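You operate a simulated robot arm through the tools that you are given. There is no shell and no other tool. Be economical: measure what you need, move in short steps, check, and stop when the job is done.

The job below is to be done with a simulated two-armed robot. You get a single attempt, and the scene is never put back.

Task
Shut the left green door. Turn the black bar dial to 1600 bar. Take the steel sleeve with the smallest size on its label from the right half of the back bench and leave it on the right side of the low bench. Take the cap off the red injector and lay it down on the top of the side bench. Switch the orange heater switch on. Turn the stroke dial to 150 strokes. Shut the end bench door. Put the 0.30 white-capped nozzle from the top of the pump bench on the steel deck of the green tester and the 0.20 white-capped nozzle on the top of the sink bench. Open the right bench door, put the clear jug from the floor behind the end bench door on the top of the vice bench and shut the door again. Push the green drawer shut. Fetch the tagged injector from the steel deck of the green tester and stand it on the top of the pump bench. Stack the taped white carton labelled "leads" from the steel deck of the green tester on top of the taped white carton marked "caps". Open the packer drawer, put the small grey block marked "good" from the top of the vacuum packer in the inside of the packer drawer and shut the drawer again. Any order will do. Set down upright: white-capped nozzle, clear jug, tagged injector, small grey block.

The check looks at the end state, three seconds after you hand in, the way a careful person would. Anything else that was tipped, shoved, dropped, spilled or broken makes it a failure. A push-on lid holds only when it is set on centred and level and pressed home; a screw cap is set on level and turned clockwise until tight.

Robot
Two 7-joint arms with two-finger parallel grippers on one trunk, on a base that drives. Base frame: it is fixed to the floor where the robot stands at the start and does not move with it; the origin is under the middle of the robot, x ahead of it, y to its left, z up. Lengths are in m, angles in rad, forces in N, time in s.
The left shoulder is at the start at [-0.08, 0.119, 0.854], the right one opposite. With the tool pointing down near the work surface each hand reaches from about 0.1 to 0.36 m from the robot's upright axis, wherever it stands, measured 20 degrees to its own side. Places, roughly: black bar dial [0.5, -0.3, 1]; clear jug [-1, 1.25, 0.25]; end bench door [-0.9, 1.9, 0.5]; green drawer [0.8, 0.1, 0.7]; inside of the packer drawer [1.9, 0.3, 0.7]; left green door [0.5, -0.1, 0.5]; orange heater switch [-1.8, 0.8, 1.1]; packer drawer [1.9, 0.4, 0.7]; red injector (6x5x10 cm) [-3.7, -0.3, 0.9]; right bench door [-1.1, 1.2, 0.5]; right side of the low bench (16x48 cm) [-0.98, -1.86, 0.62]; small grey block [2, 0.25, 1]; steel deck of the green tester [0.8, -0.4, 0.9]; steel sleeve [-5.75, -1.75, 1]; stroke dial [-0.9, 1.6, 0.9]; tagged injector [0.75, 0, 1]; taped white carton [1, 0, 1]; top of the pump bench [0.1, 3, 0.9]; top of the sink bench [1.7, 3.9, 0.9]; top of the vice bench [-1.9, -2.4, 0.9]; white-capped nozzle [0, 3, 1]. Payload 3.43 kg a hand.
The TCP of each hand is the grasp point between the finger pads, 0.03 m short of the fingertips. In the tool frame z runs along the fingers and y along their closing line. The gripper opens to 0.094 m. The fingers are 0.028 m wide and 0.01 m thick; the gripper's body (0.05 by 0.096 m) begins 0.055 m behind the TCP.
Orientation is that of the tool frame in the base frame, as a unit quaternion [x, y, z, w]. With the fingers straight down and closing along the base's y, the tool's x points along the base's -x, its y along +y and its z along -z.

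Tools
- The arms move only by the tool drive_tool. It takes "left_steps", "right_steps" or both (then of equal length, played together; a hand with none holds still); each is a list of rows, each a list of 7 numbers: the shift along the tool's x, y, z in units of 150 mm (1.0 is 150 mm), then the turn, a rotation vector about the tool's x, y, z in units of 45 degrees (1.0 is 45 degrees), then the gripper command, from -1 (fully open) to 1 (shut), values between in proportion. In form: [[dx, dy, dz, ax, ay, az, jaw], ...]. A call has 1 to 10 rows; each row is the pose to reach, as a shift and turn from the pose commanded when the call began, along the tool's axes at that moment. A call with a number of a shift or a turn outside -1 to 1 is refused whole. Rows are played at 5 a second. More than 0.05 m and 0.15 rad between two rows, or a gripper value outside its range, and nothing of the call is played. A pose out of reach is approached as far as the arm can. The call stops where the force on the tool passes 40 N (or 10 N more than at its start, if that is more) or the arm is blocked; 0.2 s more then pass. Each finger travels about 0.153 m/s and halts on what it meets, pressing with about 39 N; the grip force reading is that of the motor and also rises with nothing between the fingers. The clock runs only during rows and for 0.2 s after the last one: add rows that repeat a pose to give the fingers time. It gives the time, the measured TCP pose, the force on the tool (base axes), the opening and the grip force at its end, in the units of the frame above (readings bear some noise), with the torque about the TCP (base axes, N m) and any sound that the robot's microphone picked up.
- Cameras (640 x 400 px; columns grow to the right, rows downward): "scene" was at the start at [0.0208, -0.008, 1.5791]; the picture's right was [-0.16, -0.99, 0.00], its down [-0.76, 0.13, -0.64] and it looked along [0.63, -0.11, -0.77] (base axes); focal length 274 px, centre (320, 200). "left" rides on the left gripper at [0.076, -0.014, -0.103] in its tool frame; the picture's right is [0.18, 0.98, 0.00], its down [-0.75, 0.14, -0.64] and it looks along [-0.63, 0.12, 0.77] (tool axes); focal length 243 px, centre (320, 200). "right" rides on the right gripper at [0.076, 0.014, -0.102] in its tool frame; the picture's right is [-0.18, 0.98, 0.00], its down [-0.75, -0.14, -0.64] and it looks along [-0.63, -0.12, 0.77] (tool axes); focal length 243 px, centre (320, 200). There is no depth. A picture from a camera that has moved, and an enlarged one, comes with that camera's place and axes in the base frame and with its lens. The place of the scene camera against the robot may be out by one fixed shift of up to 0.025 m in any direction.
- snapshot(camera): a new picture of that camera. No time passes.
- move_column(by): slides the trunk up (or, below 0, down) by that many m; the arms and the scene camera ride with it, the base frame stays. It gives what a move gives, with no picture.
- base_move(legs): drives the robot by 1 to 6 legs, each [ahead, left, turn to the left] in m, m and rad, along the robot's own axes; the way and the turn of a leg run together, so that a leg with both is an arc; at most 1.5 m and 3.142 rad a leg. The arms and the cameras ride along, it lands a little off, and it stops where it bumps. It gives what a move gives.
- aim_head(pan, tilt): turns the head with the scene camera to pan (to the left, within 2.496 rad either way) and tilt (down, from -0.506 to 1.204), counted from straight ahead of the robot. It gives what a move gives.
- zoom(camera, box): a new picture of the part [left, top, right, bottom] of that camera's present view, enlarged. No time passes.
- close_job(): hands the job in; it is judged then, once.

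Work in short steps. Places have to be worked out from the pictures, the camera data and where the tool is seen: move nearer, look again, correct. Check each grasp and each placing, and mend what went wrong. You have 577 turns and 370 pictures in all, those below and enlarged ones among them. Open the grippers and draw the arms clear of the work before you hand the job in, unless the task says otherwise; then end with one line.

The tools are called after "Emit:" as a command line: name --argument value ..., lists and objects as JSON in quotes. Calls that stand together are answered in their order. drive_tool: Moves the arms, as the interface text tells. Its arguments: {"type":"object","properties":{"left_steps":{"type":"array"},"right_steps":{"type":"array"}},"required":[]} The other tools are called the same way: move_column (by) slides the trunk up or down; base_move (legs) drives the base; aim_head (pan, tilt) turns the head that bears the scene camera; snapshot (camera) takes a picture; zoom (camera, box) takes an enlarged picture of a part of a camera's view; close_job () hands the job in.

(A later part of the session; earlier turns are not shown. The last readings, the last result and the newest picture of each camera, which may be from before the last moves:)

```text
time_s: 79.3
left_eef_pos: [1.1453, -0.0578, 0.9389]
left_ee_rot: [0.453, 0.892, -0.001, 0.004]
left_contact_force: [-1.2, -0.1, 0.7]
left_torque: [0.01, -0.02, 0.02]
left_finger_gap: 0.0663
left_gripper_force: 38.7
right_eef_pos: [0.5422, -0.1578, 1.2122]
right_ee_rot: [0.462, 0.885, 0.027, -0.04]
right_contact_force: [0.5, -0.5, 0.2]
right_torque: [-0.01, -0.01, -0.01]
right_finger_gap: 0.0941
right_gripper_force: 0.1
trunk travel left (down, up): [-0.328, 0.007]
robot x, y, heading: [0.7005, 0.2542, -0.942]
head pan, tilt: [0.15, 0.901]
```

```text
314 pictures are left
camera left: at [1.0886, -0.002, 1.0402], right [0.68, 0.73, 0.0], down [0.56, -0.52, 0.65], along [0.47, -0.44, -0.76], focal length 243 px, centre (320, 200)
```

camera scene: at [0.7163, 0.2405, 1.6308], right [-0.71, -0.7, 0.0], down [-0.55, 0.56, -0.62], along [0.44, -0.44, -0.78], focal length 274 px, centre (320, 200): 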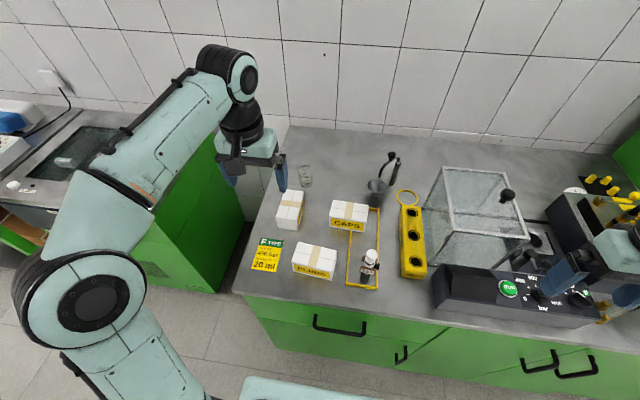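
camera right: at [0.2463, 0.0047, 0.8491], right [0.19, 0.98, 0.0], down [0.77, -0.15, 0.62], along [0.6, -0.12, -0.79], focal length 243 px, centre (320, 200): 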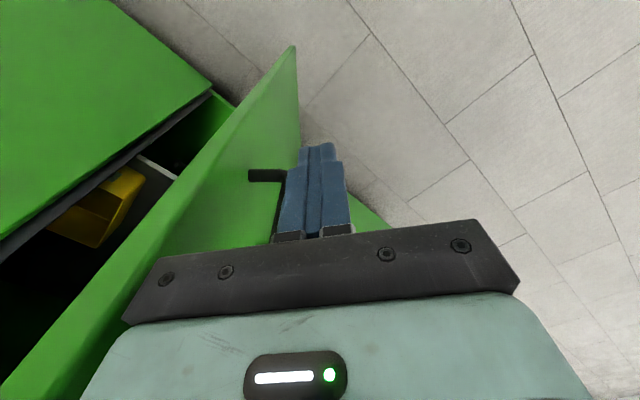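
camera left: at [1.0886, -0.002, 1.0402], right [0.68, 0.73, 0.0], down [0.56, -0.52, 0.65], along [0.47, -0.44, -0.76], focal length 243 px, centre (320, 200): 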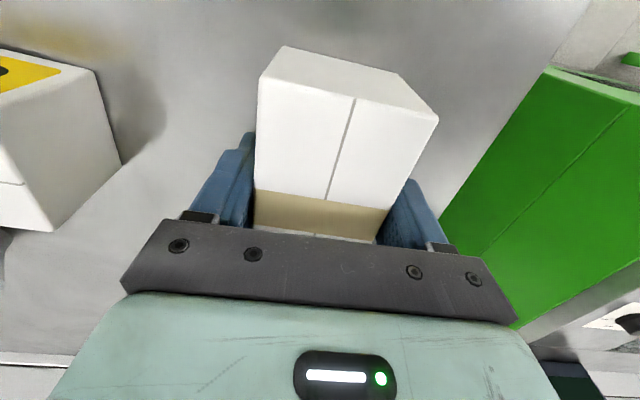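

Carton gripped (66 mm). I lift it 0.14 and swing right toward CAPS.

Emit:
drive_tool --left_steps '[[0, 0, -0.2, 0, 0, 0, 0.6], [0, 0, -0.45, 0, 0, 0, 0.6], [0, 0, -0.7, 0, 0, 0, 0.6], [0, 0, -0.9, 0, 0, 0, 0.6], [0.02, -0.25, -0.9, 0, 0, 0, 0.6], [0.03, -0.5, -0.9, 0, 0, 0, 0.6], [0.03, -0.75, -0.9, 0, 0, 0, 0.6], [0.03, -0.95, -0.9, 0, 0, 0, 0.6], [0.03, -0.95, -0.9, 0, 0, 0, 0.6]]'

Emit:
snapshot --camera "left"

Emit:
snapshot --camera "scene"

```text
time_s: 81.3
left_eef_pos: [1.025, -0.1369, 1.076]
left_ee_rot: [0.452, 0.892, -0.002, 0.004]
left_contact_force: [1.1, 0.5, -1.6]
left_torque: [0.01, 0.0, 0.02]
left_finger_gap: 0.0662
left_gripper_force: 38.6
right_eef_pos: [0.5423, -0.1586, 1.2129]
right_ee_rot: [0.462, 0.886, 0.026, -0.041]
right_contact_force: [0.9, -0.9, -0.4]
right_torque: [-0.02, 0.0, 0.0]
right_finger_gap: 0.0939
right_gripper_force: 0.0
trunk travel left (down, up): [-0.328, 0.007]
robot x, y, heading: [0.6991, 0.2549, -0.945]
head pan, tilt: [0.15, 0.901]
```

```text
313 pictures are left
camera left: at [0.9682, -0.0825, 1.177], right [0.68, 0.73, 0.0], down [0.56, -0.52, 0.65], along [0.47, -0.44, -0.76], focal length 243 px, centre (320, 200)
```

left: 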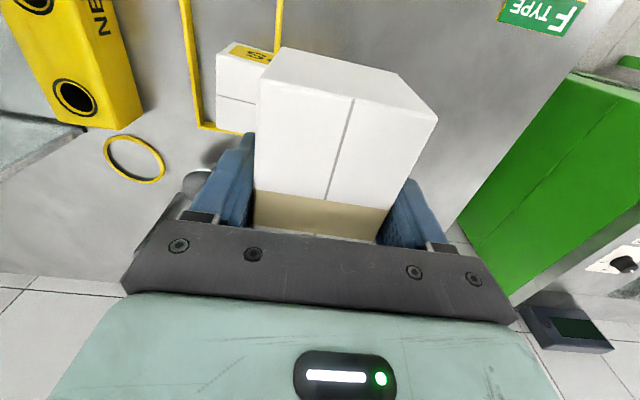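

```text
312 pictures are left
camera scene: at [0.7166, 0.2418, 1.6308], right [-0.71, -0.7, 0.0], down [-0.55, 0.56, -0.62], along [0.44, -0.44, -0.78], focal length 274 px, centre (320, 200)
```

scene: 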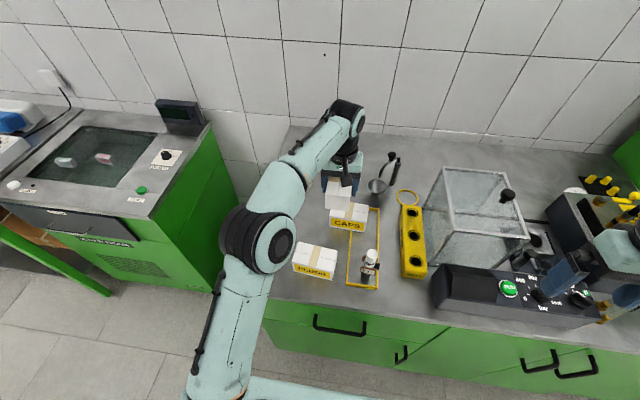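

CAPS centre confirmed at (1.000,-0.162). I align and lower the carton until it rests.

Emit:
drive_tool --left_steps '[[-0.037, -0.233, 0, 0, 0, 0, 0.6], [-0.037, -0.233, 0.2, 0, 0, 0, 0.6], [-0.037, -0.233, 0.4, 0, 0, 0, 0.6], [-0.037, -0.233, 0.47, 0, 0, 0, 0.6], [-0.037, -0.233, 0.5, 0, 0, 0, 0.6], [-0.037, -0.233, 0.53, 0, 0, 0, 0.6]]'

Emit:
zoom --camera "scene" --box '[260, 130, 440, 270]'

```text
time_s: 82.7
left_eef_pos: [1.0, -0.1645, 1.0003]
left_ee_rot: [0.453, 0.891, -0.006, 0.008]
left_contact_force: [-2.7, -0.2, 31.9]
left_torque: [-0.08, 0.72, -0.25]
left_finger_gap: 0.066
left_gripper_force: 39.3
right_eef_pos: [0.5407, -0.1567, 1.2145]
right_ee_rot: [0.462, 0.886, 0.026, -0.039]
right_contact_force: [0.5, 0.3, 0.2]
right_torque: [-0.03, -0.01, 0.0]
right_finger_gap: 0.0943
right_gripper_force: 0.1
trunk travel left (down, up): [-0.328, 0.007]
robot x, y, heading: [0.7, 0.2556, -0.943]
head pan, tilt: [0.15, 0.901]
```

```text
2.86 times, centred on (350, 200) of scene
camera zoom: at [0.714, 0.2438, 1.6312], right [-0.71, -0.7, 0.0], down [-0.55, 0.56, -0.62], along [0.44, -0.44, -0.78], focal length 782 px, centre (234, 200)
```

zoom: 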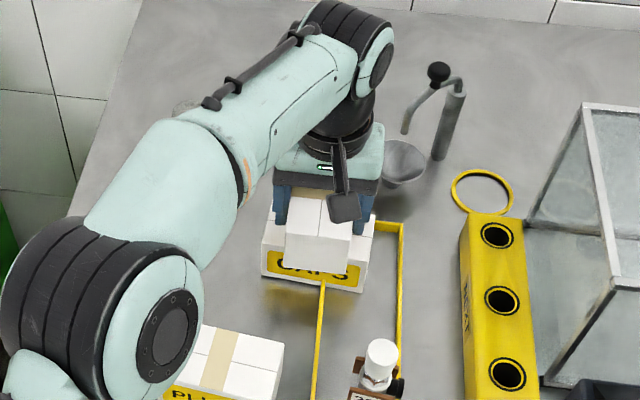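

It rests on CAPS, centred (32 N contact). I release and lift away.

Emit:
drive_tool --left_steps '[[0, 0, -0.02, 0, 0, 0, 0.3], [0, 0, -0.02, 0, 0, 0, -0.5], [0, 0, -0.02, 0, 0, 0, -0.9], [0, 0, -0.02, 0, 0, 0, -0.9], [0, 0, -0.2, 0, 0, 0, -0.9], [0, 0, -0.5, 0, 0, 0, -0.9], [0, 0, -0.8, 0, 0, 0, -0.9], [0.3, 0, -0.8, 0, 0, 0, -0.9], [0.6, 0, -0.8, 0, 0, 0, -0.9], [0.9, 0, -0.8, 0, 0, 0, -0.9]]'

Emit:
snapshot --camera "left"

Emit:
snapshot --camera "scene"

```text
time_s: 84.9
left_eef_pos: [0.9253, -0.0496, 1.1112]
left_ee_rot: [0.453, 0.892, -0.002, 0.005]
left_contact_force: [0.6, -0.2, 1.0]
left_torque: [0.01, 0.0, -0.02]
left_finger_gap: 0.0893
left_gripper_force: 0.1
left hand out of reach, approached as far as the arm can: row 7
right_eef_pos: [0.5411, -0.1576, 1.2133]
right_ee_rot: [0.463, 0.885, 0.026, -0.039]
right_contact_force: [-0.6, 0.5, -0.1]
right_torque: [-0.01, -0.04, 0.01]
right_finger_gap: 0.0938
right_gripper_force: 0.1
trunk travel left (down, up): [-0.328, 0.007]
robot x, y, heading: [0.7054, 0.2562, -0.942]
head pan, tilt: [0.15, 0.901]
```

```text
310 pictures are left
camera left: at [0.8692, 0.0054, 1.2131], right [0.68, 0.73, 0.0], down [0.56, -0.52, 0.65], along [0.47, -0.45, -0.76], focal length 243 px, centre (320, 200)
```

left: 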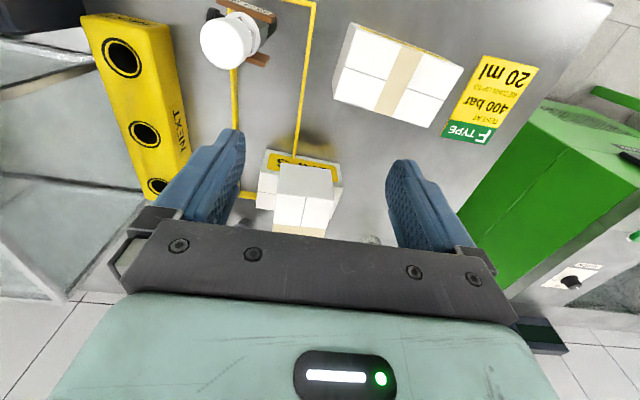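

```text
309 pictures are left
camera scene: at [0.7156, 0.2432, 1.6307], right [-0.71, -0.7, 0.0], down [-0.55, 0.56, -0.62], along [0.44, -0.44, -0.78], focal length 274 px, centre (320, 200)
```

scene: 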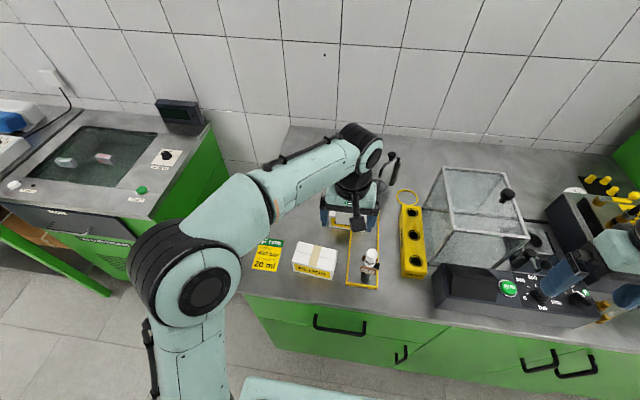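

Stack is good. Now the tagged injector: cap top near (0.847,-0.050,1.05). I zoom in on it.

Emit:
zoom --camera "scene" --box '[320, 220, 420, 300]'

Emit:
zoom --camera "left" --box '[160, 0, 320, 100]'

```text
5.00 times, centred on (370, 260) of scene
camera zoom: at [0.7156, 0.2432, 1.6307], right [-0.71, -0.7, 0.0], down [-0.55, 0.56, -0.62], along [0.44, -0.44, -0.78], focal length 1368 px, centre (70, -100)
```

zoom: 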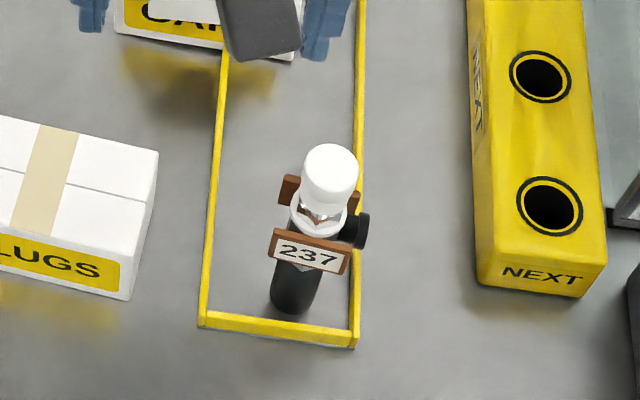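

```text
4.00 times, centred on (240, 50) of left
camera zoom: at [0.8692, 0.0054, 1.2131], right [0.68, 0.73, 0.0], down [0.56, -0.52, 0.65], along [0.47, -0.45, -0.76], focal length 970 px, centre (640, 800)
```

zoom: 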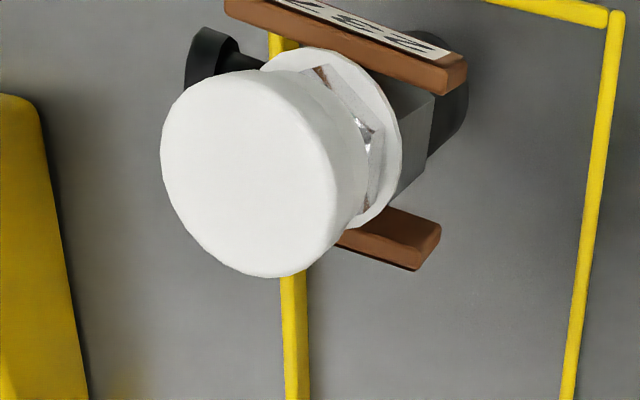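

The injector has brown tag plates front and back (z≈0.985–1.03), good to grip along the forward direction. I rotate the left hand -90° while moving above it.

Emit:
drive_tool --left_steps '[[0.05, -0.07, -0.1, 0, 0, -0.17, -1], [0.1, -0.14, -0.1, 0, 0, -0.34, -1], [0.15, -0.21, -0.1, 0, 0, -0.51, -1], [0.2, -0.28, -0.1, 0, 0, -0.68, -1], [0.25, -0.35, -0.1, 0, 0, -0.85, -1], [0.307, -0.423, -0.1, 0, 0, -1, -1]]'

Emit:
drive_tool --left_steps '[[0, 0, 0, 0, 0, -0.17, -1], [0, 0, 0, 0, 0, -0.34, -1], [0, 0, 0, 0, 0, -0.51, -1], [0, 0, 0, 0, 0, -0.68, -1], [0, 0, 0, 0, 0, -0.85, -1], [0, 0, 0, 0, 0, -1, -1]]'

Emit:
snapshot --camera "left"

```text
time_s: 86.3
left_eef_pos: [0.8437, -0.053, 1.1281]
left_ee_rot: [0.076, 0.997, -0.003, 0.003]
left_contact_force: [1.0, -0.2, 0.2]
left_torque: [0.0, 0.0, -0.02]
left_finger_gap: 0.0939
left_gripper_force: 0.2
right_eef_pos: [0.5408, -0.1582, 1.2126]
right_ee_rot: [0.462, 0.885, 0.028, -0.041]
right_contact_force: [-0.4, 0.5, -0.4]
right_torque: [0.04, -0.03, 0.04]
right_finger_gap: 0.094
right_gripper_force: 0.2
trunk travel left (down, up): [-0.328, 0.007]
robot x, y, heading: [0.7033, 0.2521, -0.945]
head pan, tilt: [0.15, 0.901]
```

```text
time_s: 87.7
left_eef_pos: [0.8438, -0.0548, 1.1284]
left_ee_rot: [-0.312, 0.95, -0.005, 0.001]
left_contact_force: [0.2, 0.4, 0.2]
left_torque: [0.0, -0.04, 0.0]
left_finger_gap: 0.094
left_gripper_force: 0.0
right_eef_pos: [0.5423, -0.159, 1.2128]
right_ee_rot: [0.462, 0.885, 0.026, -0.04]
right_contact_force: [0.2, 0.4, 0.0]
right_torque: [0.0, 0.02, -0.03]
right_finger_gap: 0.0939
right_gripper_force: 0.0
trunk travel left (down, up): [-0.328, 0.007]
robot x, y, heading: [0.6988, 0.2525, -0.942]
head pan, tilt: [0.15, 0.901]
```

```text
306 pictures are left
camera left: at [0.7916, -0.1085, 1.2307], right [-0.73, 0.68, -0.01], down [0.52, 0.56, 0.64], along [0.44, 0.46, -0.77], focal length 243 px, centre (320, 200)
```

left: 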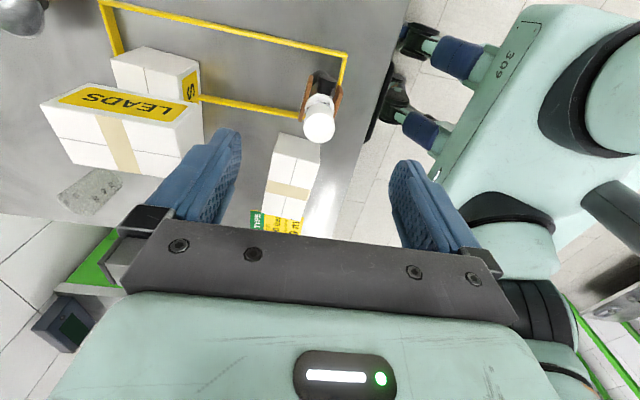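

Aligned within 3 mm. I descend to TCP z 1.01 and close on the plates.

Emit:
drive_tool --left_steps '[[0, 0.01, 0.25, 0, 0, 0, -1], [0, 0.01, 0.5, 0, 0, 0, -1], [0, 0.01, 0.7, 0, 0, 0, -1], [0, 0.01, 0.77, 0, 0, 0, -1]]'

Emit:
snapshot --camera "left"

Emit:
zoom --camera "scene" --box '[300, 180, 460, 300]'

```text
time_s: 88.7
left_eef_pos: [0.846, -0.0517, 1.0131]
left_ee_rot: [-0.31, 0.951, -0.004, 0.001]
left_contact_force: [0.4, 0.0, 0.0]
left_torque: [0.04, 0.05, -0.01]
left_finger_gap: 0.0945
left_gripper_force: 0.1
right_eef_pos: [0.5414, -0.1595, 1.2128]
right_ee_rot: [0.462, 0.885, 0.027, -0.04]
right_contact_force: [-0.2, -0.6, -1.2]
right_torque: [0.02, -0.01, 0.01]
right_finger_gap: 0.0939
right_gripper_force: 0.0
trunk travel left (down, up): [-0.328, 0.007]
robot x, y, heading: [0.6965, 0.2519, -0.943]
head pan, tilt: [0.15, 0.901]
```

```text
305 pictures are left
camera left: at [0.7919, -0.1056, 1.115], right [-0.73, 0.68, -0.01], down [0.52, 0.56, 0.64], along [0.44, 0.46, -0.77], focal length 243 px, centre (320, 200)
```

left: 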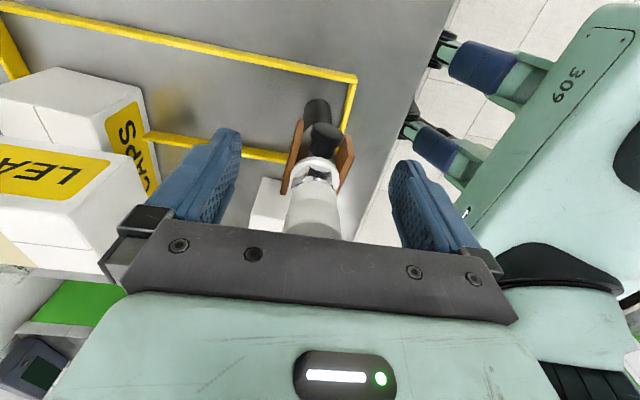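

```text
3.33 times, centred on (380, 240) of scene
camera zoom: at [0.716, 0.2414, 1.6308], right [-0.71, -0.7, 0.0], down [-0.55, 0.56, -0.62], along [0.44, -0.44, -0.78], focal length 912 px, centre (120, 67)
```

zoom: 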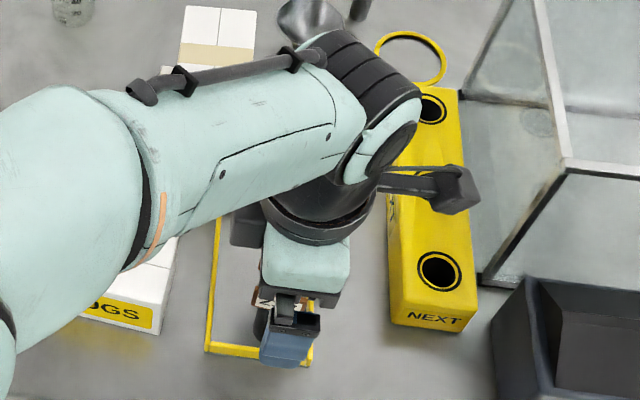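

Plates are centred between the fingers; I close gently.

Emit:
drive_tool --left_steps '[[0, 0, 0, 0, 0, 0, -0.5], [0, 0, 0, 0, 0, 0, -0.1], [0, 0, 0, 0, 0, 0, 0.2], [0, 0, 0, 0, 0, 0, 0.5], [0, 0, 0, 0, 0, 0, 0.8]]'

Emit:
snapshot --camera "left"

```text
time_s: 89.9
left_eef_pos: [0.8446, -0.0514, 1.014]
left_ee_rot: [-0.311, 0.95, -0.005, 0.001]
left_contact_force: [0.3, -0.2, 1.0]
left_torque: [-0.08, -0.04, -0.01]
left_finger_gap: 0.0326
left_gripper_force: 39.0
right_eef_pos: [0.541, -0.1589, 1.213]
right_ee_rot: [0.462, 0.886, 0.027, -0.04]
right_contact_force: [-0.6, 0.4, 0.3]
right_torque: [0.0, 0.03, -0.01]
right_finger_gap: 0.0938
right_gripper_force: 0.0
trunk travel left (down, up): [-0.328, 0.007]
robot x, y, heading: [0.7011, 0.2618, -0.946]
head pan, tilt: [0.15, 0.901]
```

```text
303 pictures are left
camera left: at [0.792, -0.1057, 1.1153], right [-0.73, 0.68, -0.01], down [0.52, 0.56, 0.64], along [0.44, 0.46, -0.77], focal length 243 px, centre (320, 200)
```

left: 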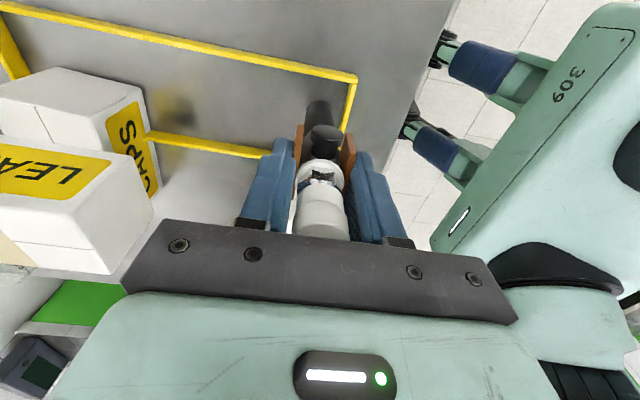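

Gripped at 33 mm. I lift the injector straight up and check it.

Emit:
drive_tool --left_steps '[[0, 0, -0.2, 0, 0, 0, 0.8], [0, 0, -0.45, 0, 0, 0, 0.8], [0, 0, -0.7, 0, 0, 0, 0.8], [0, 0, -0.95, 0, 0, 0, 0.8]]'

Emit:
base_move --legs '[[-0.3, 0, 0]]'

Emit:
snapshot --camera "scene"

```text
time_s: 90.9
left_eef_pos: [0.8441, -0.0518, 1.1565]
left_ee_rot: [-0.311, 0.951, -0.004, 0.002]
left_contact_force: [-0.3, -0.3, -3.1]
left_torque: [0.01, 0.01, 0.01]
left_finger_gap: 0.0324
left_gripper_force: 39.5
right_eef_pos: [0.542, -0.1585, 1.2135]
right_ee_rot: [0.462, 0.885, 0.027, -0.04]
right_contact_force: [0.4, -1.1, 0.9]
right_torque: [-0.01, 0.02, 0.03]
right_finger_gap: 0.094
right_gripper_force: 0.0
trunk travel left (down, up): [-0.328, 0.007]
robot x, y, heading: [0.7008, 0.2568, -0.937]
head pan, tilt: [0.15, 0.901]
```

```text
time_s: 93.0
left_eef_pos: [0.6683, 0.19, 1.1564]
left_ee_rot: [-0.31, 0.951, -0.004, 0.002]
left_contact_force: [0.0, -0.8, -3.5]
left_torque: [-0.02, 0.0, 0.02]
left_finger_gap: 0.0323
left_gripper_force: 39.2
right_eef_pos: [0.366, 0.0831, 1.2127]
right_ee_rot: [0.462, 0.885, 0.027, -0.04]
right_contact_force: [0.8, 0.0, -0.4]
right_torque: [-0.03, 0.0, 0.04]
right_finger_gap: 0.0938
right_gripper_force: 0.1
trunk travel left (down, up): [-0.328, 0.007]
robot x, y, heading: [0.5212, 0.4946, -0.943]
head pan, tilt: [0.15, 0.901]
```

```text
302 pictures are left
camera scene: at [0.5404, 0.4829, 1.6309], right [-0.71, -0.7, 0.0], down [-0.55, 0.56, -0.62], along [0.44, -0.44, -0.78], focal length 274 px, centre (320, 200)
```

scene: 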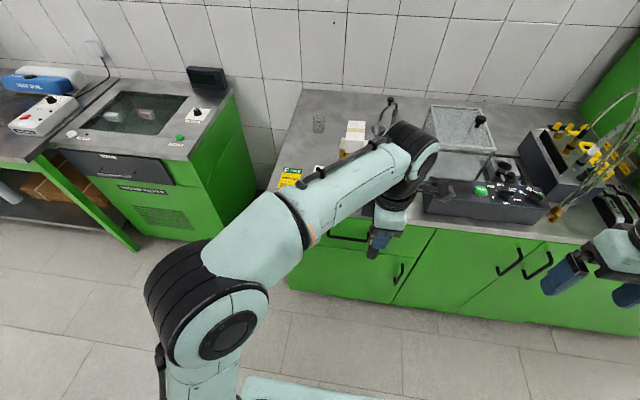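

I drive across to the pump bench: back away diagonally, then turn around to face it.

Emit:
base_move --legs '[[-0.9, 0.66, 0], [0, 0, 3.1]]'

Emit:
aim_head --pan 0.0 --tilt 0.5

Emit:
snapshot --camera "scene"

```text
time_s: 106.5
left_eef_pos: [0.3895, 1.911, 1.1561]
left_ee_rot: [0.953, 0.303, -0.002, -0.004]
left_contact_force: [-0.2, -0.3, -3.7]
left_torque: [-0.01, -0.02, 0.03]
left_finger_gap: 0.0325
left_gripper_force: 39.4
right_eef_pos: [0.6921, 2.0115, 1.2133]
right_ee_rot: [0.882, -0.469, 0.039, 0.027]
right_contact_force: [-0.3, 0.2, -0.5]
right_torque: [-0.01, -0.02, 0.0]
right_finger_gap: 0.0939
right_gripper_force: 0.0
trunk travel left (down, up): [-0.328, 0.007]
robot x, y, heading: [0.5263, 1.6024, 2.181]
head pan, tilt: [0.15, 0.901]
```

```text
time_s: 107.4
left_eef_pos: [0.3889, 1.9096, 1.1557]
left_ee_rot: [0.953, 0.303, -0.002, -0.004]
left_contact_force: [0.5, -0.4, -3.4]
left_torque: [0.02, -0.01, 0.02]
left_finger_gap: 0.0327
left_gripper_force: 39.2
right_eef_pos: [0.6934, 2.0114, 1.2131]
right_ee_rot: [0.882, -0.47, 0.039, 0.027]
right_contact_force: [0.5, -0.5, -0.3]
right_torque: [0.01, 0.02, -0.01]
right_finger_gap: 0.0941
right_gripper_force: 0.0
trunk travel left (down, up): [-0.328, 0.007]
robot x, y, heading: [0.5295, 1.6043, 2.186]
head pan, tilt: [0.0, 0.499]
```

```text
301 pictures are left
camera scene: at [0.4895, 1.6444, 1.6646], right [0.82, 0.58, 0.0], down [0.28, -0.39, -0.88], along [-0.5, 0.72, -0.48], focal length 274 px, centre (320, 200)
```

scene: 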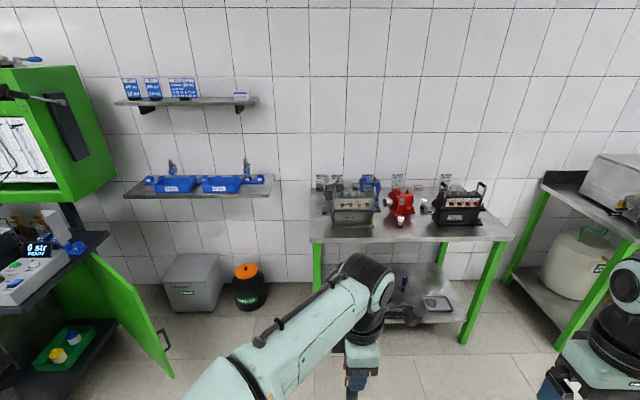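

I zoom on the pump bench top.

Emit:
zoom --camera "scene" --box '[300, 160, 520, 260]'

```text
2.91 times, centred on (410, 210) of scene
camera zoom: at [0.4895, 1.6444, 1.6646], right [0.82, 0.58, 0.0], down [0.28, -0.39, -0.88], along [-0.5, 0.72, -0.48], focal length 796 px, centre (58, 171)
```

zoom: 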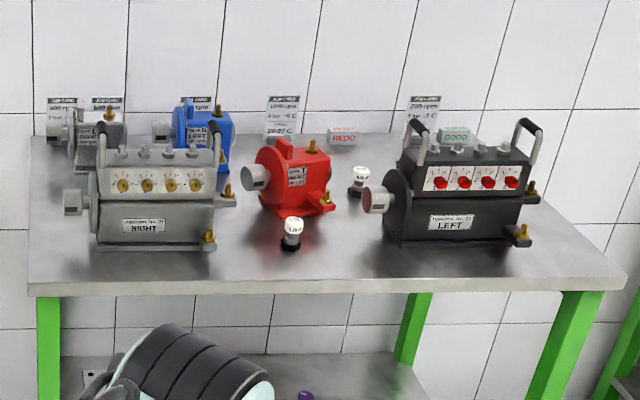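

Two white-capped nozzles stand at about (0.17,2.80) and (0.215,3.04). I'll stand the injector near the front edge at (0.26,2.80): shift the left hand left, then approach.

Emit:
drive_tool --left_steps '[[-0.3, 0, 0, 0, 0, 0, 0.8], [-0.6, 0, 0, 0, 0, 0, 0.8], [-0.9, 0, 0, 0, 0, 0, 0.8], [-1, 0, 0, 0, 0, 0, 0.8]]'

Emit:
base_move --legs '[[0.5, -0.56, 0]]'

Emit:
aim_head --pan 0.0 --tilt 0.8

Emit:
snapshot --camera "scene"

```text
time_s: 108.4
left_eef_pos: [0.2654, 1.8224, 1.1555]
left_ee_rot: [0.953, 0.302, -0.003, -0.004]
left_contact_force: [0.0, 0.8, -2.4]
left_torque: [0.01, 0.0, -0.03]
left_finger_gap: 0.0323
left_gripper_force: 38.6
right_eef_pos: [0.693, 2.0107, 1.2125]
right_ee_rot: [0.881, -0.47, 0.041, 0.027]
right_contact_force: [-0.2, -0.6, 1.0]
right_torque: [-0.02, -0.02, -0.01]
right_finger_gap: 0.0937
right_gripper_force: 0.1
trunk travel left (down, up): [-0.328, 0.007]
robot x, y, heading: [0.527, 1.6007, 2.178]
head pan, tilt: [0.0, 0.499]
```

```text
time_s: 113.8
left_eef_pos: [0.4392, 2.5411, 1.1563]
left_ee_rot: [0.952, 0.305, -0.003, -0.004]
left_contact_force: [-0.3, 0.9, -3.1]
left_torque: [-0.04, 0.0, -0.01]
left_finger_gap: 0.0326
left_gripper_force: 38.9
right_eef_pos: [0.8647, 2.7331, 1.2134]
right_ee_rot: [0.884, -0.466, 0.04, 0.027]
right_contact_force: [0.1, -0.3, 0.7]
right_torque: [0.04, -0.01, 0.01]
right_finger_gap: 0.0939
right_gripper_force: 0.0
trunk travel left (down, up): [-0.328, 0.007]
robot x, y, heading: [0.7024, 2.3221, 2.19]
head pan, tilt: [0.0, 0.499]
```

```text
time_s: 114.5
left_eef_pos: [0.4387, 2.5411, 1.1554]
left_ee_rot: [0.952, 0.306, -0.002, -0.004]
left_contact_force: [0.5, -1.0, -2.6]
left_torque: [-0.01, 0.0, -0.04]
left_finger_gap: 0.0325
left_gripper_force: 38.8
right_eef_pos: [0.8634, 2.732, 1.2127]
right_ee_rot: [0.884, -0.465, 0.041, 0.027]
right_contact_force: [-0.1, -0.4, 0.0]
right_torque: [0.03, 0.03, -0.03]
right_finger_gap: 0.0935
right_gripper_force: 0.0
trunk travel left (down, up): [-0.328, 0.007]
robot x, y, heading: [0.7019, 2.3205, 2.194]
head pan, tilt: [0.0, 0.799]
```

```text
299 pictures are left
camera scene: at [0.669, 2.3555, 1.6387], right [0.81, 0.58, 0.0], down [0.42, -0.58, -0.7], along [-0.4, 0.57, -0.72], focal length 274 px, centre (320, 200)
```

scene: 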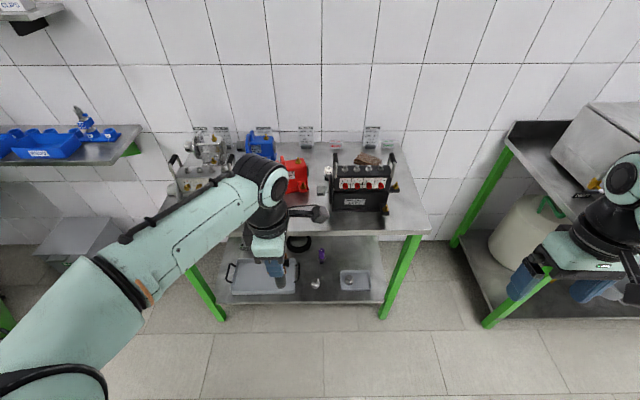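

Lateral alignment is right. I tuck the right hand inward and drive forward 0.29.

Emit:
drive_tool --right_steps '[[0, 0.3, 0, 0, 0, 0, -1], [0, 0.6, 0, 0, 0, 0, -1], [0, 0.9, 0, 0, 0, 0, -1]]'

Emit:
base_move --legs '[[0.29, 0, 0]]'

Emit:
snapshot --camera "scene"

Emit:
snapshot --camera "left"

Emit:
snapshot --camera "right"

```text
time_s: 115.3
left_eef_pos: [0.4379, 2.5407, 1.1558]
left_ee_rot: [0.952, 0.305, -0.001, -0.004]
left_contact_force: [-0.6, -0.1, -2.7]
left_torque: [-0.02, 0.02, 0.03]
left_finger_gap: 0.0326
left_gripper_force: 38.3
right_eef_pos: [0.7511, 2.6556, 1.2122]
right_ee_rot: [0.883, -0.466, 0.041, 0.027]
right_contact_force: [0.0, -0.2, -0.2]
right_torque: [0.02, 0.03, -0.02]
right_finger_gap: 0.0939
right_gripper_force: 0.1
trunk travel left (down, up): [-0.328, 0.007]
robot x, y, heading: [0.7007, 2.3229, 2.191]
head pan, tilt: [0.0, 0.799]
```

```text
time_s: 117.3
left_eef_pos: [0.2758, 2.7792, 1.154]
left_ee_rot: [0.953, 0.302, -0.002, -0.004]
left_contact_force: [0.3, 1.0, -2.5]
left_torque: [-0.04, -0.06, -0.02]
left_finger_gap: 0.0327
left_gripper_force: 38.8
right_eef_pos: [0.5894, 2.8896, 1.2116]
right_ee_rot: [0.881, -0.47, 0.04, 0.027]
right_contact_force: [0.5, -0.2, -0.5]
right_torque: [-0.02, 0.01, 0.0]
right_finger_gap: 0.0942
right_gripper_force: 0.0
trunk travel left (down, up): [-0.328, 0.007]
robot x, y, heading: [0.5363, 2.5566, 2.18]
head pan, tilt: [0.0, 0.799]
```

```text
298 pictures are left
camera scene: at [0.5038, 2.5901, 1.6385], right [0.82, 0.57, 0.0], down [0.41, -0.59, -0.7], along [-0.4, 0.57, -0.72], focal length 274 px, centre (320, 200)
```

scene: 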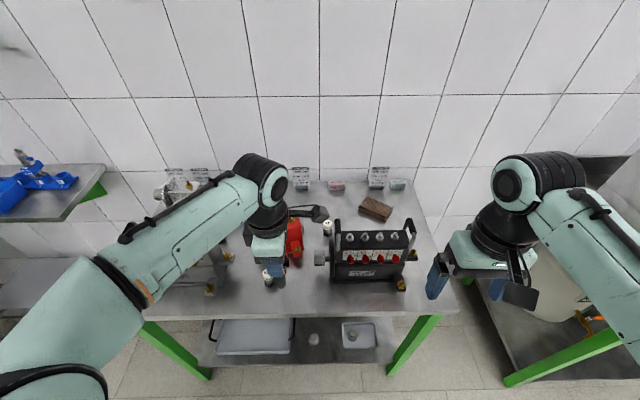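

```text
297 pictures are left
camera left: at [0.3309, 2.8342, 1.2573], right [0.72, -0.7, -0.01], down [-0.53, -0.55, 0.64], along [-0.45, -0.45, -0.77], focal length 243 px, centre (320, 200)
```

left: 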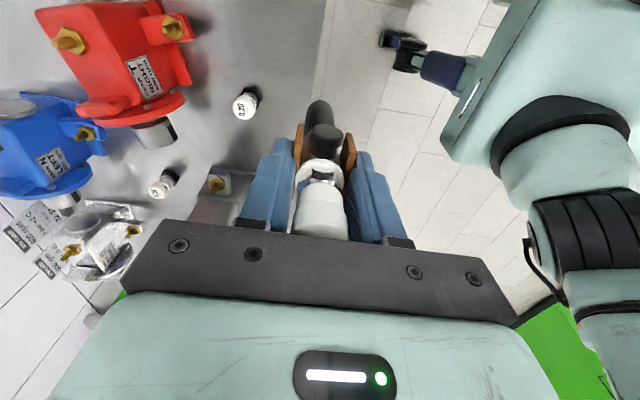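

```text
296 pictures are left
camera right: at [0.6154, 2.8283, 1.3212], right [-0.92, -0.39, -0.01], down [-0.33, 0.76, 0.57], along [-0.22, 0.52, -0.82], focal length 243 px, centre (320, 200)
```

right: 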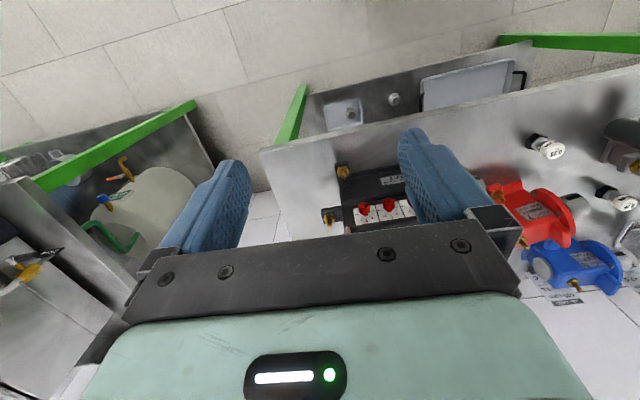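

The bench edge is right below the injector, so I move it 7 cm further in and 3 cm right before lowering.

Emit:
drive_tool --left_steps '[[0.1, -0.2, 0, 0, 0, 0, 0.8], [0.2, -0.46, 0, 0, 0, 0, 0.8], [0.2, -0.46, 0.25, 0, 0, 0, 0.8], [0.2, -0.46, 0.5, 0, 0, 0, 0.8], [0.2, -0.46, 0.75, 0, 0, 0, 0.8]]'

Emit:
snapshot --camera "left"

Emit:
zoom --camera "scene" --box '[200, 180, 400, 330]'

```text
time_s: 118.5
left_eef_pos: [0.2559, 2.8522, 1.0435]
left_ee_rot: [0.953, 0.302, -0.001, -0.005]
left_contact_force: [0.5, -1.0, -3.2]
left_torque: [0.0, 0.0, 0.0]
left_finger_gap: 0.0325
left_gripper_force: 39.2
right_eef_pos: [0.5902, 2.8918, 1.2117]
right_ee_rot: [0.881, -0.47, 0.04, 0.027]
right_contact_force: [0.5, 0.7, -0.3]
right_torque: [-0.02, 0.02, 0.02]
right_finger_gap: 0.0939
right_gripper_force: 0.0
trunk travel left (down, up): [-0.328, 0.007]
robot x, y, heading: [0.5371, 2.5589, 2.184]
head pan, tilt: [0.0, 0.799]
```

```text
295 pictures are left
camera left: at [0.31, 2.9088, 1.1461], right [0.72, -0.7, -0.01], down [-0.53, -0.55, 0.64], along [-0.45, -0.45, -0.77], focal length 243 px, centre (320, 200)
```

left: 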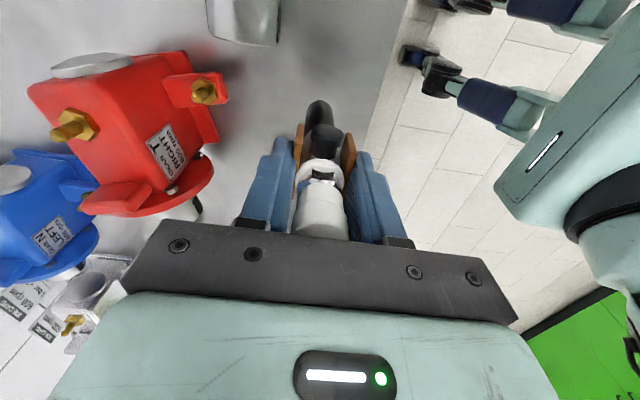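

```text
2.67 times, centred on (300, 255) of scene
camera zoom: at [0.5032, 2.5909, 1.6387], right [0.82, 0.57, 0.0], down [0.41, -0.59, -0.7], along [-0.4, 0.57, -0.72], focal length 729 px, centre (373, 53)
```

zoom: 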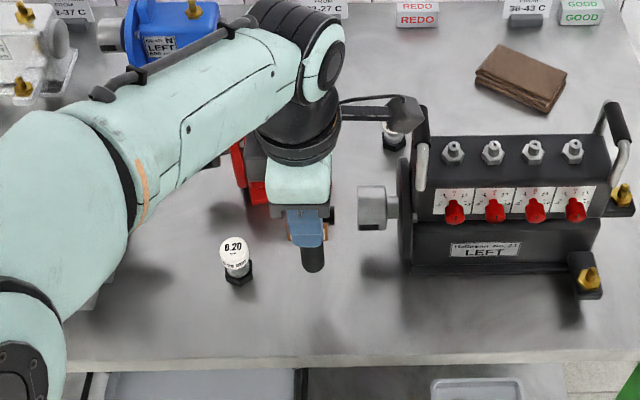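

The front nozzle is the 0.20. My camera bracket is near the LEFT pump's handle, so I shift 2.5 cm back toward the edge, then lower to contact.

Emit:
drive_tool --left_steps '[[-0.05, 0.15, 0, 0, 0, 0, 0.8], [-0.05, 0.15, 0.1, 0, 0, 0, 0.8], [-0.05, 0.15, 0.15, 0, 0, 0, 0.8], [-0.05, 0.15, 0.18, 0, 0, 0, 0.8], [-0.05, 0.15, 0.21, 0, 0, 0, 0.8], [-0.05, 0.15, 0.24, 0, 0, 0, 0.8]]'

Emit:
zoom --camera "scene" --box '[200, 180, 400, 330]'

```text
time_s: 119.9
left_eef_pos: [0.2666, 2.8304, 1.0058]
left_ee_rot: [0.953, 0.302, -0.001, -0.004]
left_contact_force: [0.3, 1.2, -3.1]
left_torque: [-0.02, -0.03, 0.01]
left_finger_gap: 0.0327
left_gripper_force: 39.2
right_eef_pos: [0.5902, 2.8911, 1.2126]
right_ee_rot: [0.881, -0.471, 0.04, 0.027]
right_contact_force: [-0.2, -0.3, -0.2]
right_torque: [-0.02, -0.03, 0.0]
right_finger_gap: 0.0938
right_gripper_force: 0.2
trunk travel left (down, up): [-0.328, 0.007]
robot x, y, heading: [0.5373, 2.5562, 2.183]
head pan, tilt: [0.0, 0.799]
```

```text
2.67 times, centred on (300, 255) of scene
camera zoom: at [0.5036, 2.5904, 1.6387], right [0.82, 0.57, 0.0], down [0.41, -0.59, -0.7], along [-0.4, 0.57, -0.72], focal length 729 px, centre (373, 53)
```

zoom: 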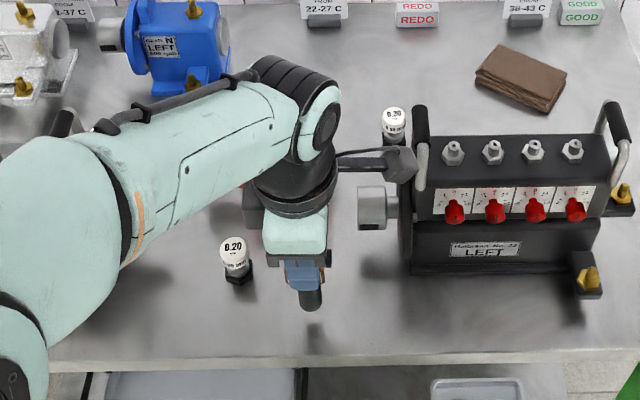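

No contact yet (bench is lower). I keep lowering slowly.

Emit:
drive_tool --left_steps '[[0, 0, 0.04, 0, 0, 0, 0.8], [0, 0, 0.08, 0, 0, 0, 0.8], [0, 0, 0.12, 0, 0, 0, 0.8], [0, 0, 0.16, 0, 0, 0, 0.8], [0, 0, 0.2, 0, 0, 0, 0.8], [0, 0, 0.24, 0, 0, 0, 0.8], [0, 0, 0.28, 0, 0, 0, 0.8], [0, 0, 0.32, 0, 0, 0, 0.8]]'

Emit:
zoom --camera "scene" --box '[200, 180, 400, 330]'

```text
time_s: 121.8
left_eef_pos: [0.2668, 2.8306, 0.9643]
left_ee_rot: [0.953, 0.302, -0.001, -0.008]
left_contact_force: [0.6, -7.4, 18.6]
left_torque: [-0.76, -0.29, -0.09]
left_finger_gap: 0.0326
left_gripper_force: 39.1
right_eef_pos: [0.5902, 2.889, 1.2111]
right_ee_rot: [0.881, -0.47, 0.04, 0.027]
right_contact_force: [0.2, -0.4, -0.6]
right_torque: [0.03, -0.02, 0.0]
right_finger_gap: 0.0939
right_gripper_force: 0.1
trunk travel left (down, up): [-0.328, 0.007]
robot x, y, heading: [0.5352, 2.5578, 2.183]
head pan, tilt: [0.0, 0.799]
stopped in row 8 (left hand): the force on the tool passed its limit at 48 N (the readings are from after the stop); the commanded pose is now the measured one
```

```text
2.67 times, centred on (300, 255) of scene
camera zoom: at [0.5044, 2.5887, 1.6387], right [0.82, 0.57, 0.0], down [0.41, -0.59, -0.7], along [-0.4, 0.57, -0.72], focal length 729 px, centre (373, 53)
```

zoom: 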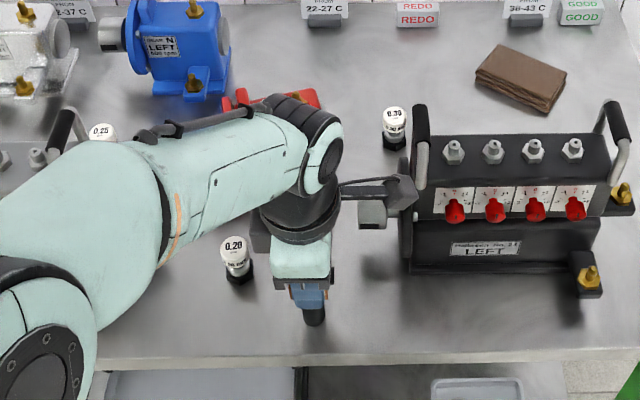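

Contact at TCP z 0.964 means bench top ≈0.85. I release gradually and back straight up.

Emit:
drive_tool --left_steps '[[0, 0, -0.01, 0, 0, 0, 0.6], [0, 0, -0.01, 0, 0, 0, 0.2], [0, 0, -0.01, 0, 0, 0, -0.4], [0, 0, -0.01, 0, 0, 0, -1], [0, 0, -0.01, 0, 0, 0, -1]]'

Emit:
snapshot --camera "left"

```text
time_s: 123.0
left_eef_pos: [0.2666, 2.8332, 0.9645]
left_ee_rot: [0.953, 0.302, -0.001, -0.008]
left_contact_force: [-0.3, -0.6, 0.3]
left_torque: [0.03, 0.01, 0.01]
left_finger_gap: 0.0938
left_gripper_force: 0.1
right_eef_pos: [0.5902, 2.891, 1.2123]
right_ee_rot: [0.882, -0.469, 0.04, 0.028]
right_contact_force: [1.3, 0.4, 0.3]
right_torque: [0.0, 0.0, 0.01]
right_finger_gap: 0.094
right_gripper_force: 0.1
trunk travel left (down, up): [-0.328, 0.007]
robot x, y, heading: [0.5341, 2.5581, 2.181]
head pan, tilt: [0.0, 0.799]
```

```text
291 pictures are left
camera left: at [0.3213, 2.8879, 1.0671], right [0.72, -0.7, -0.01], down [-0.53, -0.56, 0.64], along [-0.45, -0.45, -0.77], focal length 243 px, centre (320, 200)
```

left: 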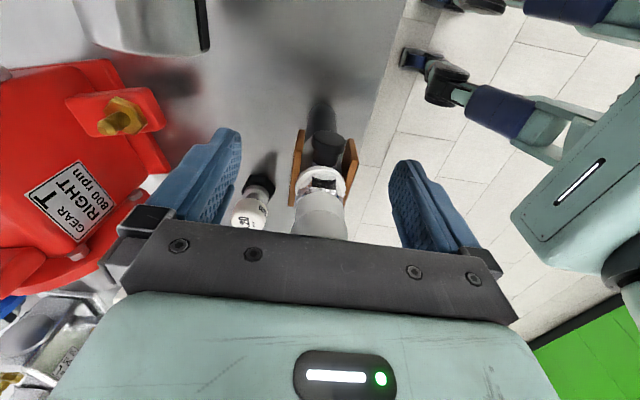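

It stands upright. I lift straight up and check.

Emit:
drive_tool --left_steps '[[0, 0, -0.3, 0, 0, 0, -1], [0, 0, -0.6, 0, 0, 0, -1], [0, 0, -0.9, 0, 0, 0, -1], [0, 0, -1, 0, 0, 0, -1]]'

Emit:
drive_tool --left_steps '[[-0.25, 0.15, -0.05, 0, 0, -0.17, -1], [-0.5, 0.3, -0.1, 0, 0, -0.34, -1], [-0.75, 0.45, -0.2, 0, 0, -0.51, -1], [-0.75, 0.6, -0.3, 0, 0, -0.68, -1], [-0.75, 0.6, -0.3, 0, 0, -0.85, -1], [-0.75, 0.6, -0.3, 0, 0, -1, -1]]'

Emit:
drive_tool --left_steps '[[0, 0, 0, 0, 0, -0.17, -1], [0, 0, 0, 0, 0, -0.34, -1], [0, 0, 0, 0, 0, -0.51, -1], [0, 0, 0, 0, 0, -0.68, -1], [0, 0, 0, 0, 0, -0.85, -1], [0, 0, 0, 0, 0, -1, -1]]'

Emit:
snapshot --camera "scene"

Emit:
snapshot --camera "left"

```text
time_s: 124.0
left_eef_pos: [0.2687, 2.8304, 1.111]
left_ee_rot: [0.953, 0.302, -0.001, -0.007]
left_contact_force: [0.3, -0.8, 0.6]
left_torque: [-0.02, 0.0, 0.02]
left_finger_gap: 0.0939
left_gripper_force: 0.0
right_eef_pos: [0.5887, 2.8899, 1.2133]
right_ee_rot: [0.881, -0.47, 0.04, 0.027]
right_contact_force: [0.5, -0.5, 0.8]
right_torque: [-0.02, 0.0, -0.02]
right_finger_gap: 0.0937
right_gripper_force: 0.0
trunk travel left (down, up): [-0.328, 0.007]
robot x, y, heading: [0.5371, 2.5568, 2.176]
head pan, tilt: [0.0, 0.799]
```

```text
time_s: 125.4
left_eef_pos: [0.2272, 2.6917, 1.1578]
left_ee_rot: [0.764, 0.645, 0.002, -0.007]
left_contact_force: [-0.2, -0.1, 0.3]
left_torque: [-0.02, -0.02, 0.0]
left_finger_gap: 0.0938
left_gripper_force: 0.0
right_eef_pos: [0.59, 2.8897, 1.2117]
right_ee_rot: [0.882, -0.47, 0.04, 0.027]
right_contact_force: [-0.4, -0.3, 0.0]
right_torque: [-0.01, 0.0, 0.03]
right_finger_gap: 0.0939
right_gripper_force: 0.2
trunk travel left (down, up): [-0.328, 0.007]
robot x, y, heading: [0.5358, 2.5545, 2.184]
head pan, tilt: [0.0, 0.799]
```

```text
time_s: 126.8
left_eef_pos: [0.2284, 2.6915, 1.1589]
left_ee_rot: [0.461, 0.887, 0.005, -0.006]
left_contact_force: [-0.5, 0.2, 0.7]
left_torque: [-0.01, 0.01, -0.02]
left_finger_gap: 0.094
left_gripper_force: 0.0
left hand out of reach, approached as far as the arm can: row 3
right_eef_pos: [0.5912, 2.8913, 1.2126]
right_ee_rot: [0.882, -0.47, 0.04, 0.027]
right_contact_force: [0.8, 0.4, -0.9]
right_torque: [-0.01, 0.0, -0.01]
right_finger_gap: 0.094
right_gripper_force: 0.0
trunk travel left (down, up): [-0.328, 0.007]
robot x, y, heading: [0.5341, 2.5562, 2.184]
head pan, tilt: [0.0, 0.799]
```

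```text
290 pictures are left
camera scene: at [0.5046, 2.5905, 1.6387], right [0.82, 0.57, 0.0], down [0.41, -0.59, -0.7], along [-0.4, 0.57, -0.72], focal length 274 px, centre (320, 200)
```

scene: 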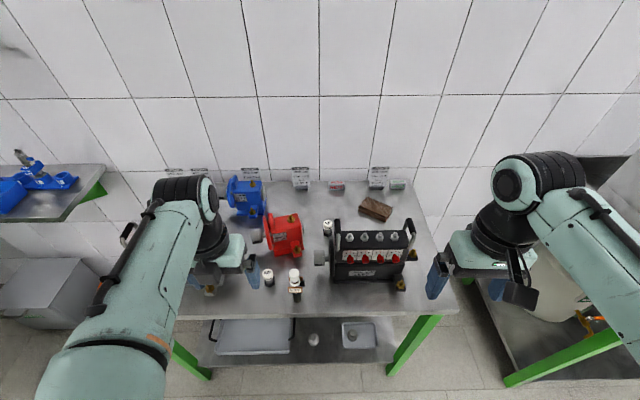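

```text
289 pictures are left
camera left: at [0.1741, 2.7458, 1.2617], right [0.7, 0.72, 0.01], down [0.55, -0.54, 0.63], along [0.45, -0.44, -0.78], focal length 243 px, centre (320, 200)
```

left: 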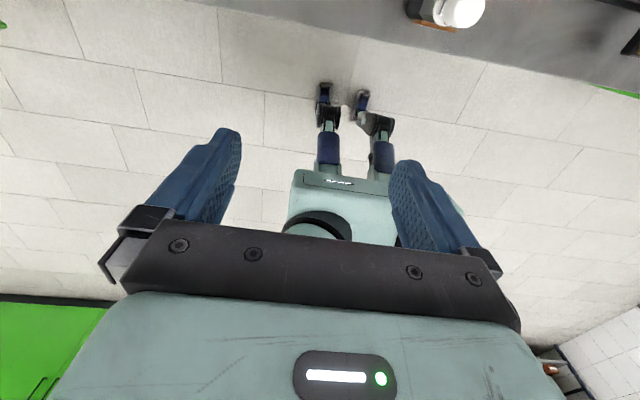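

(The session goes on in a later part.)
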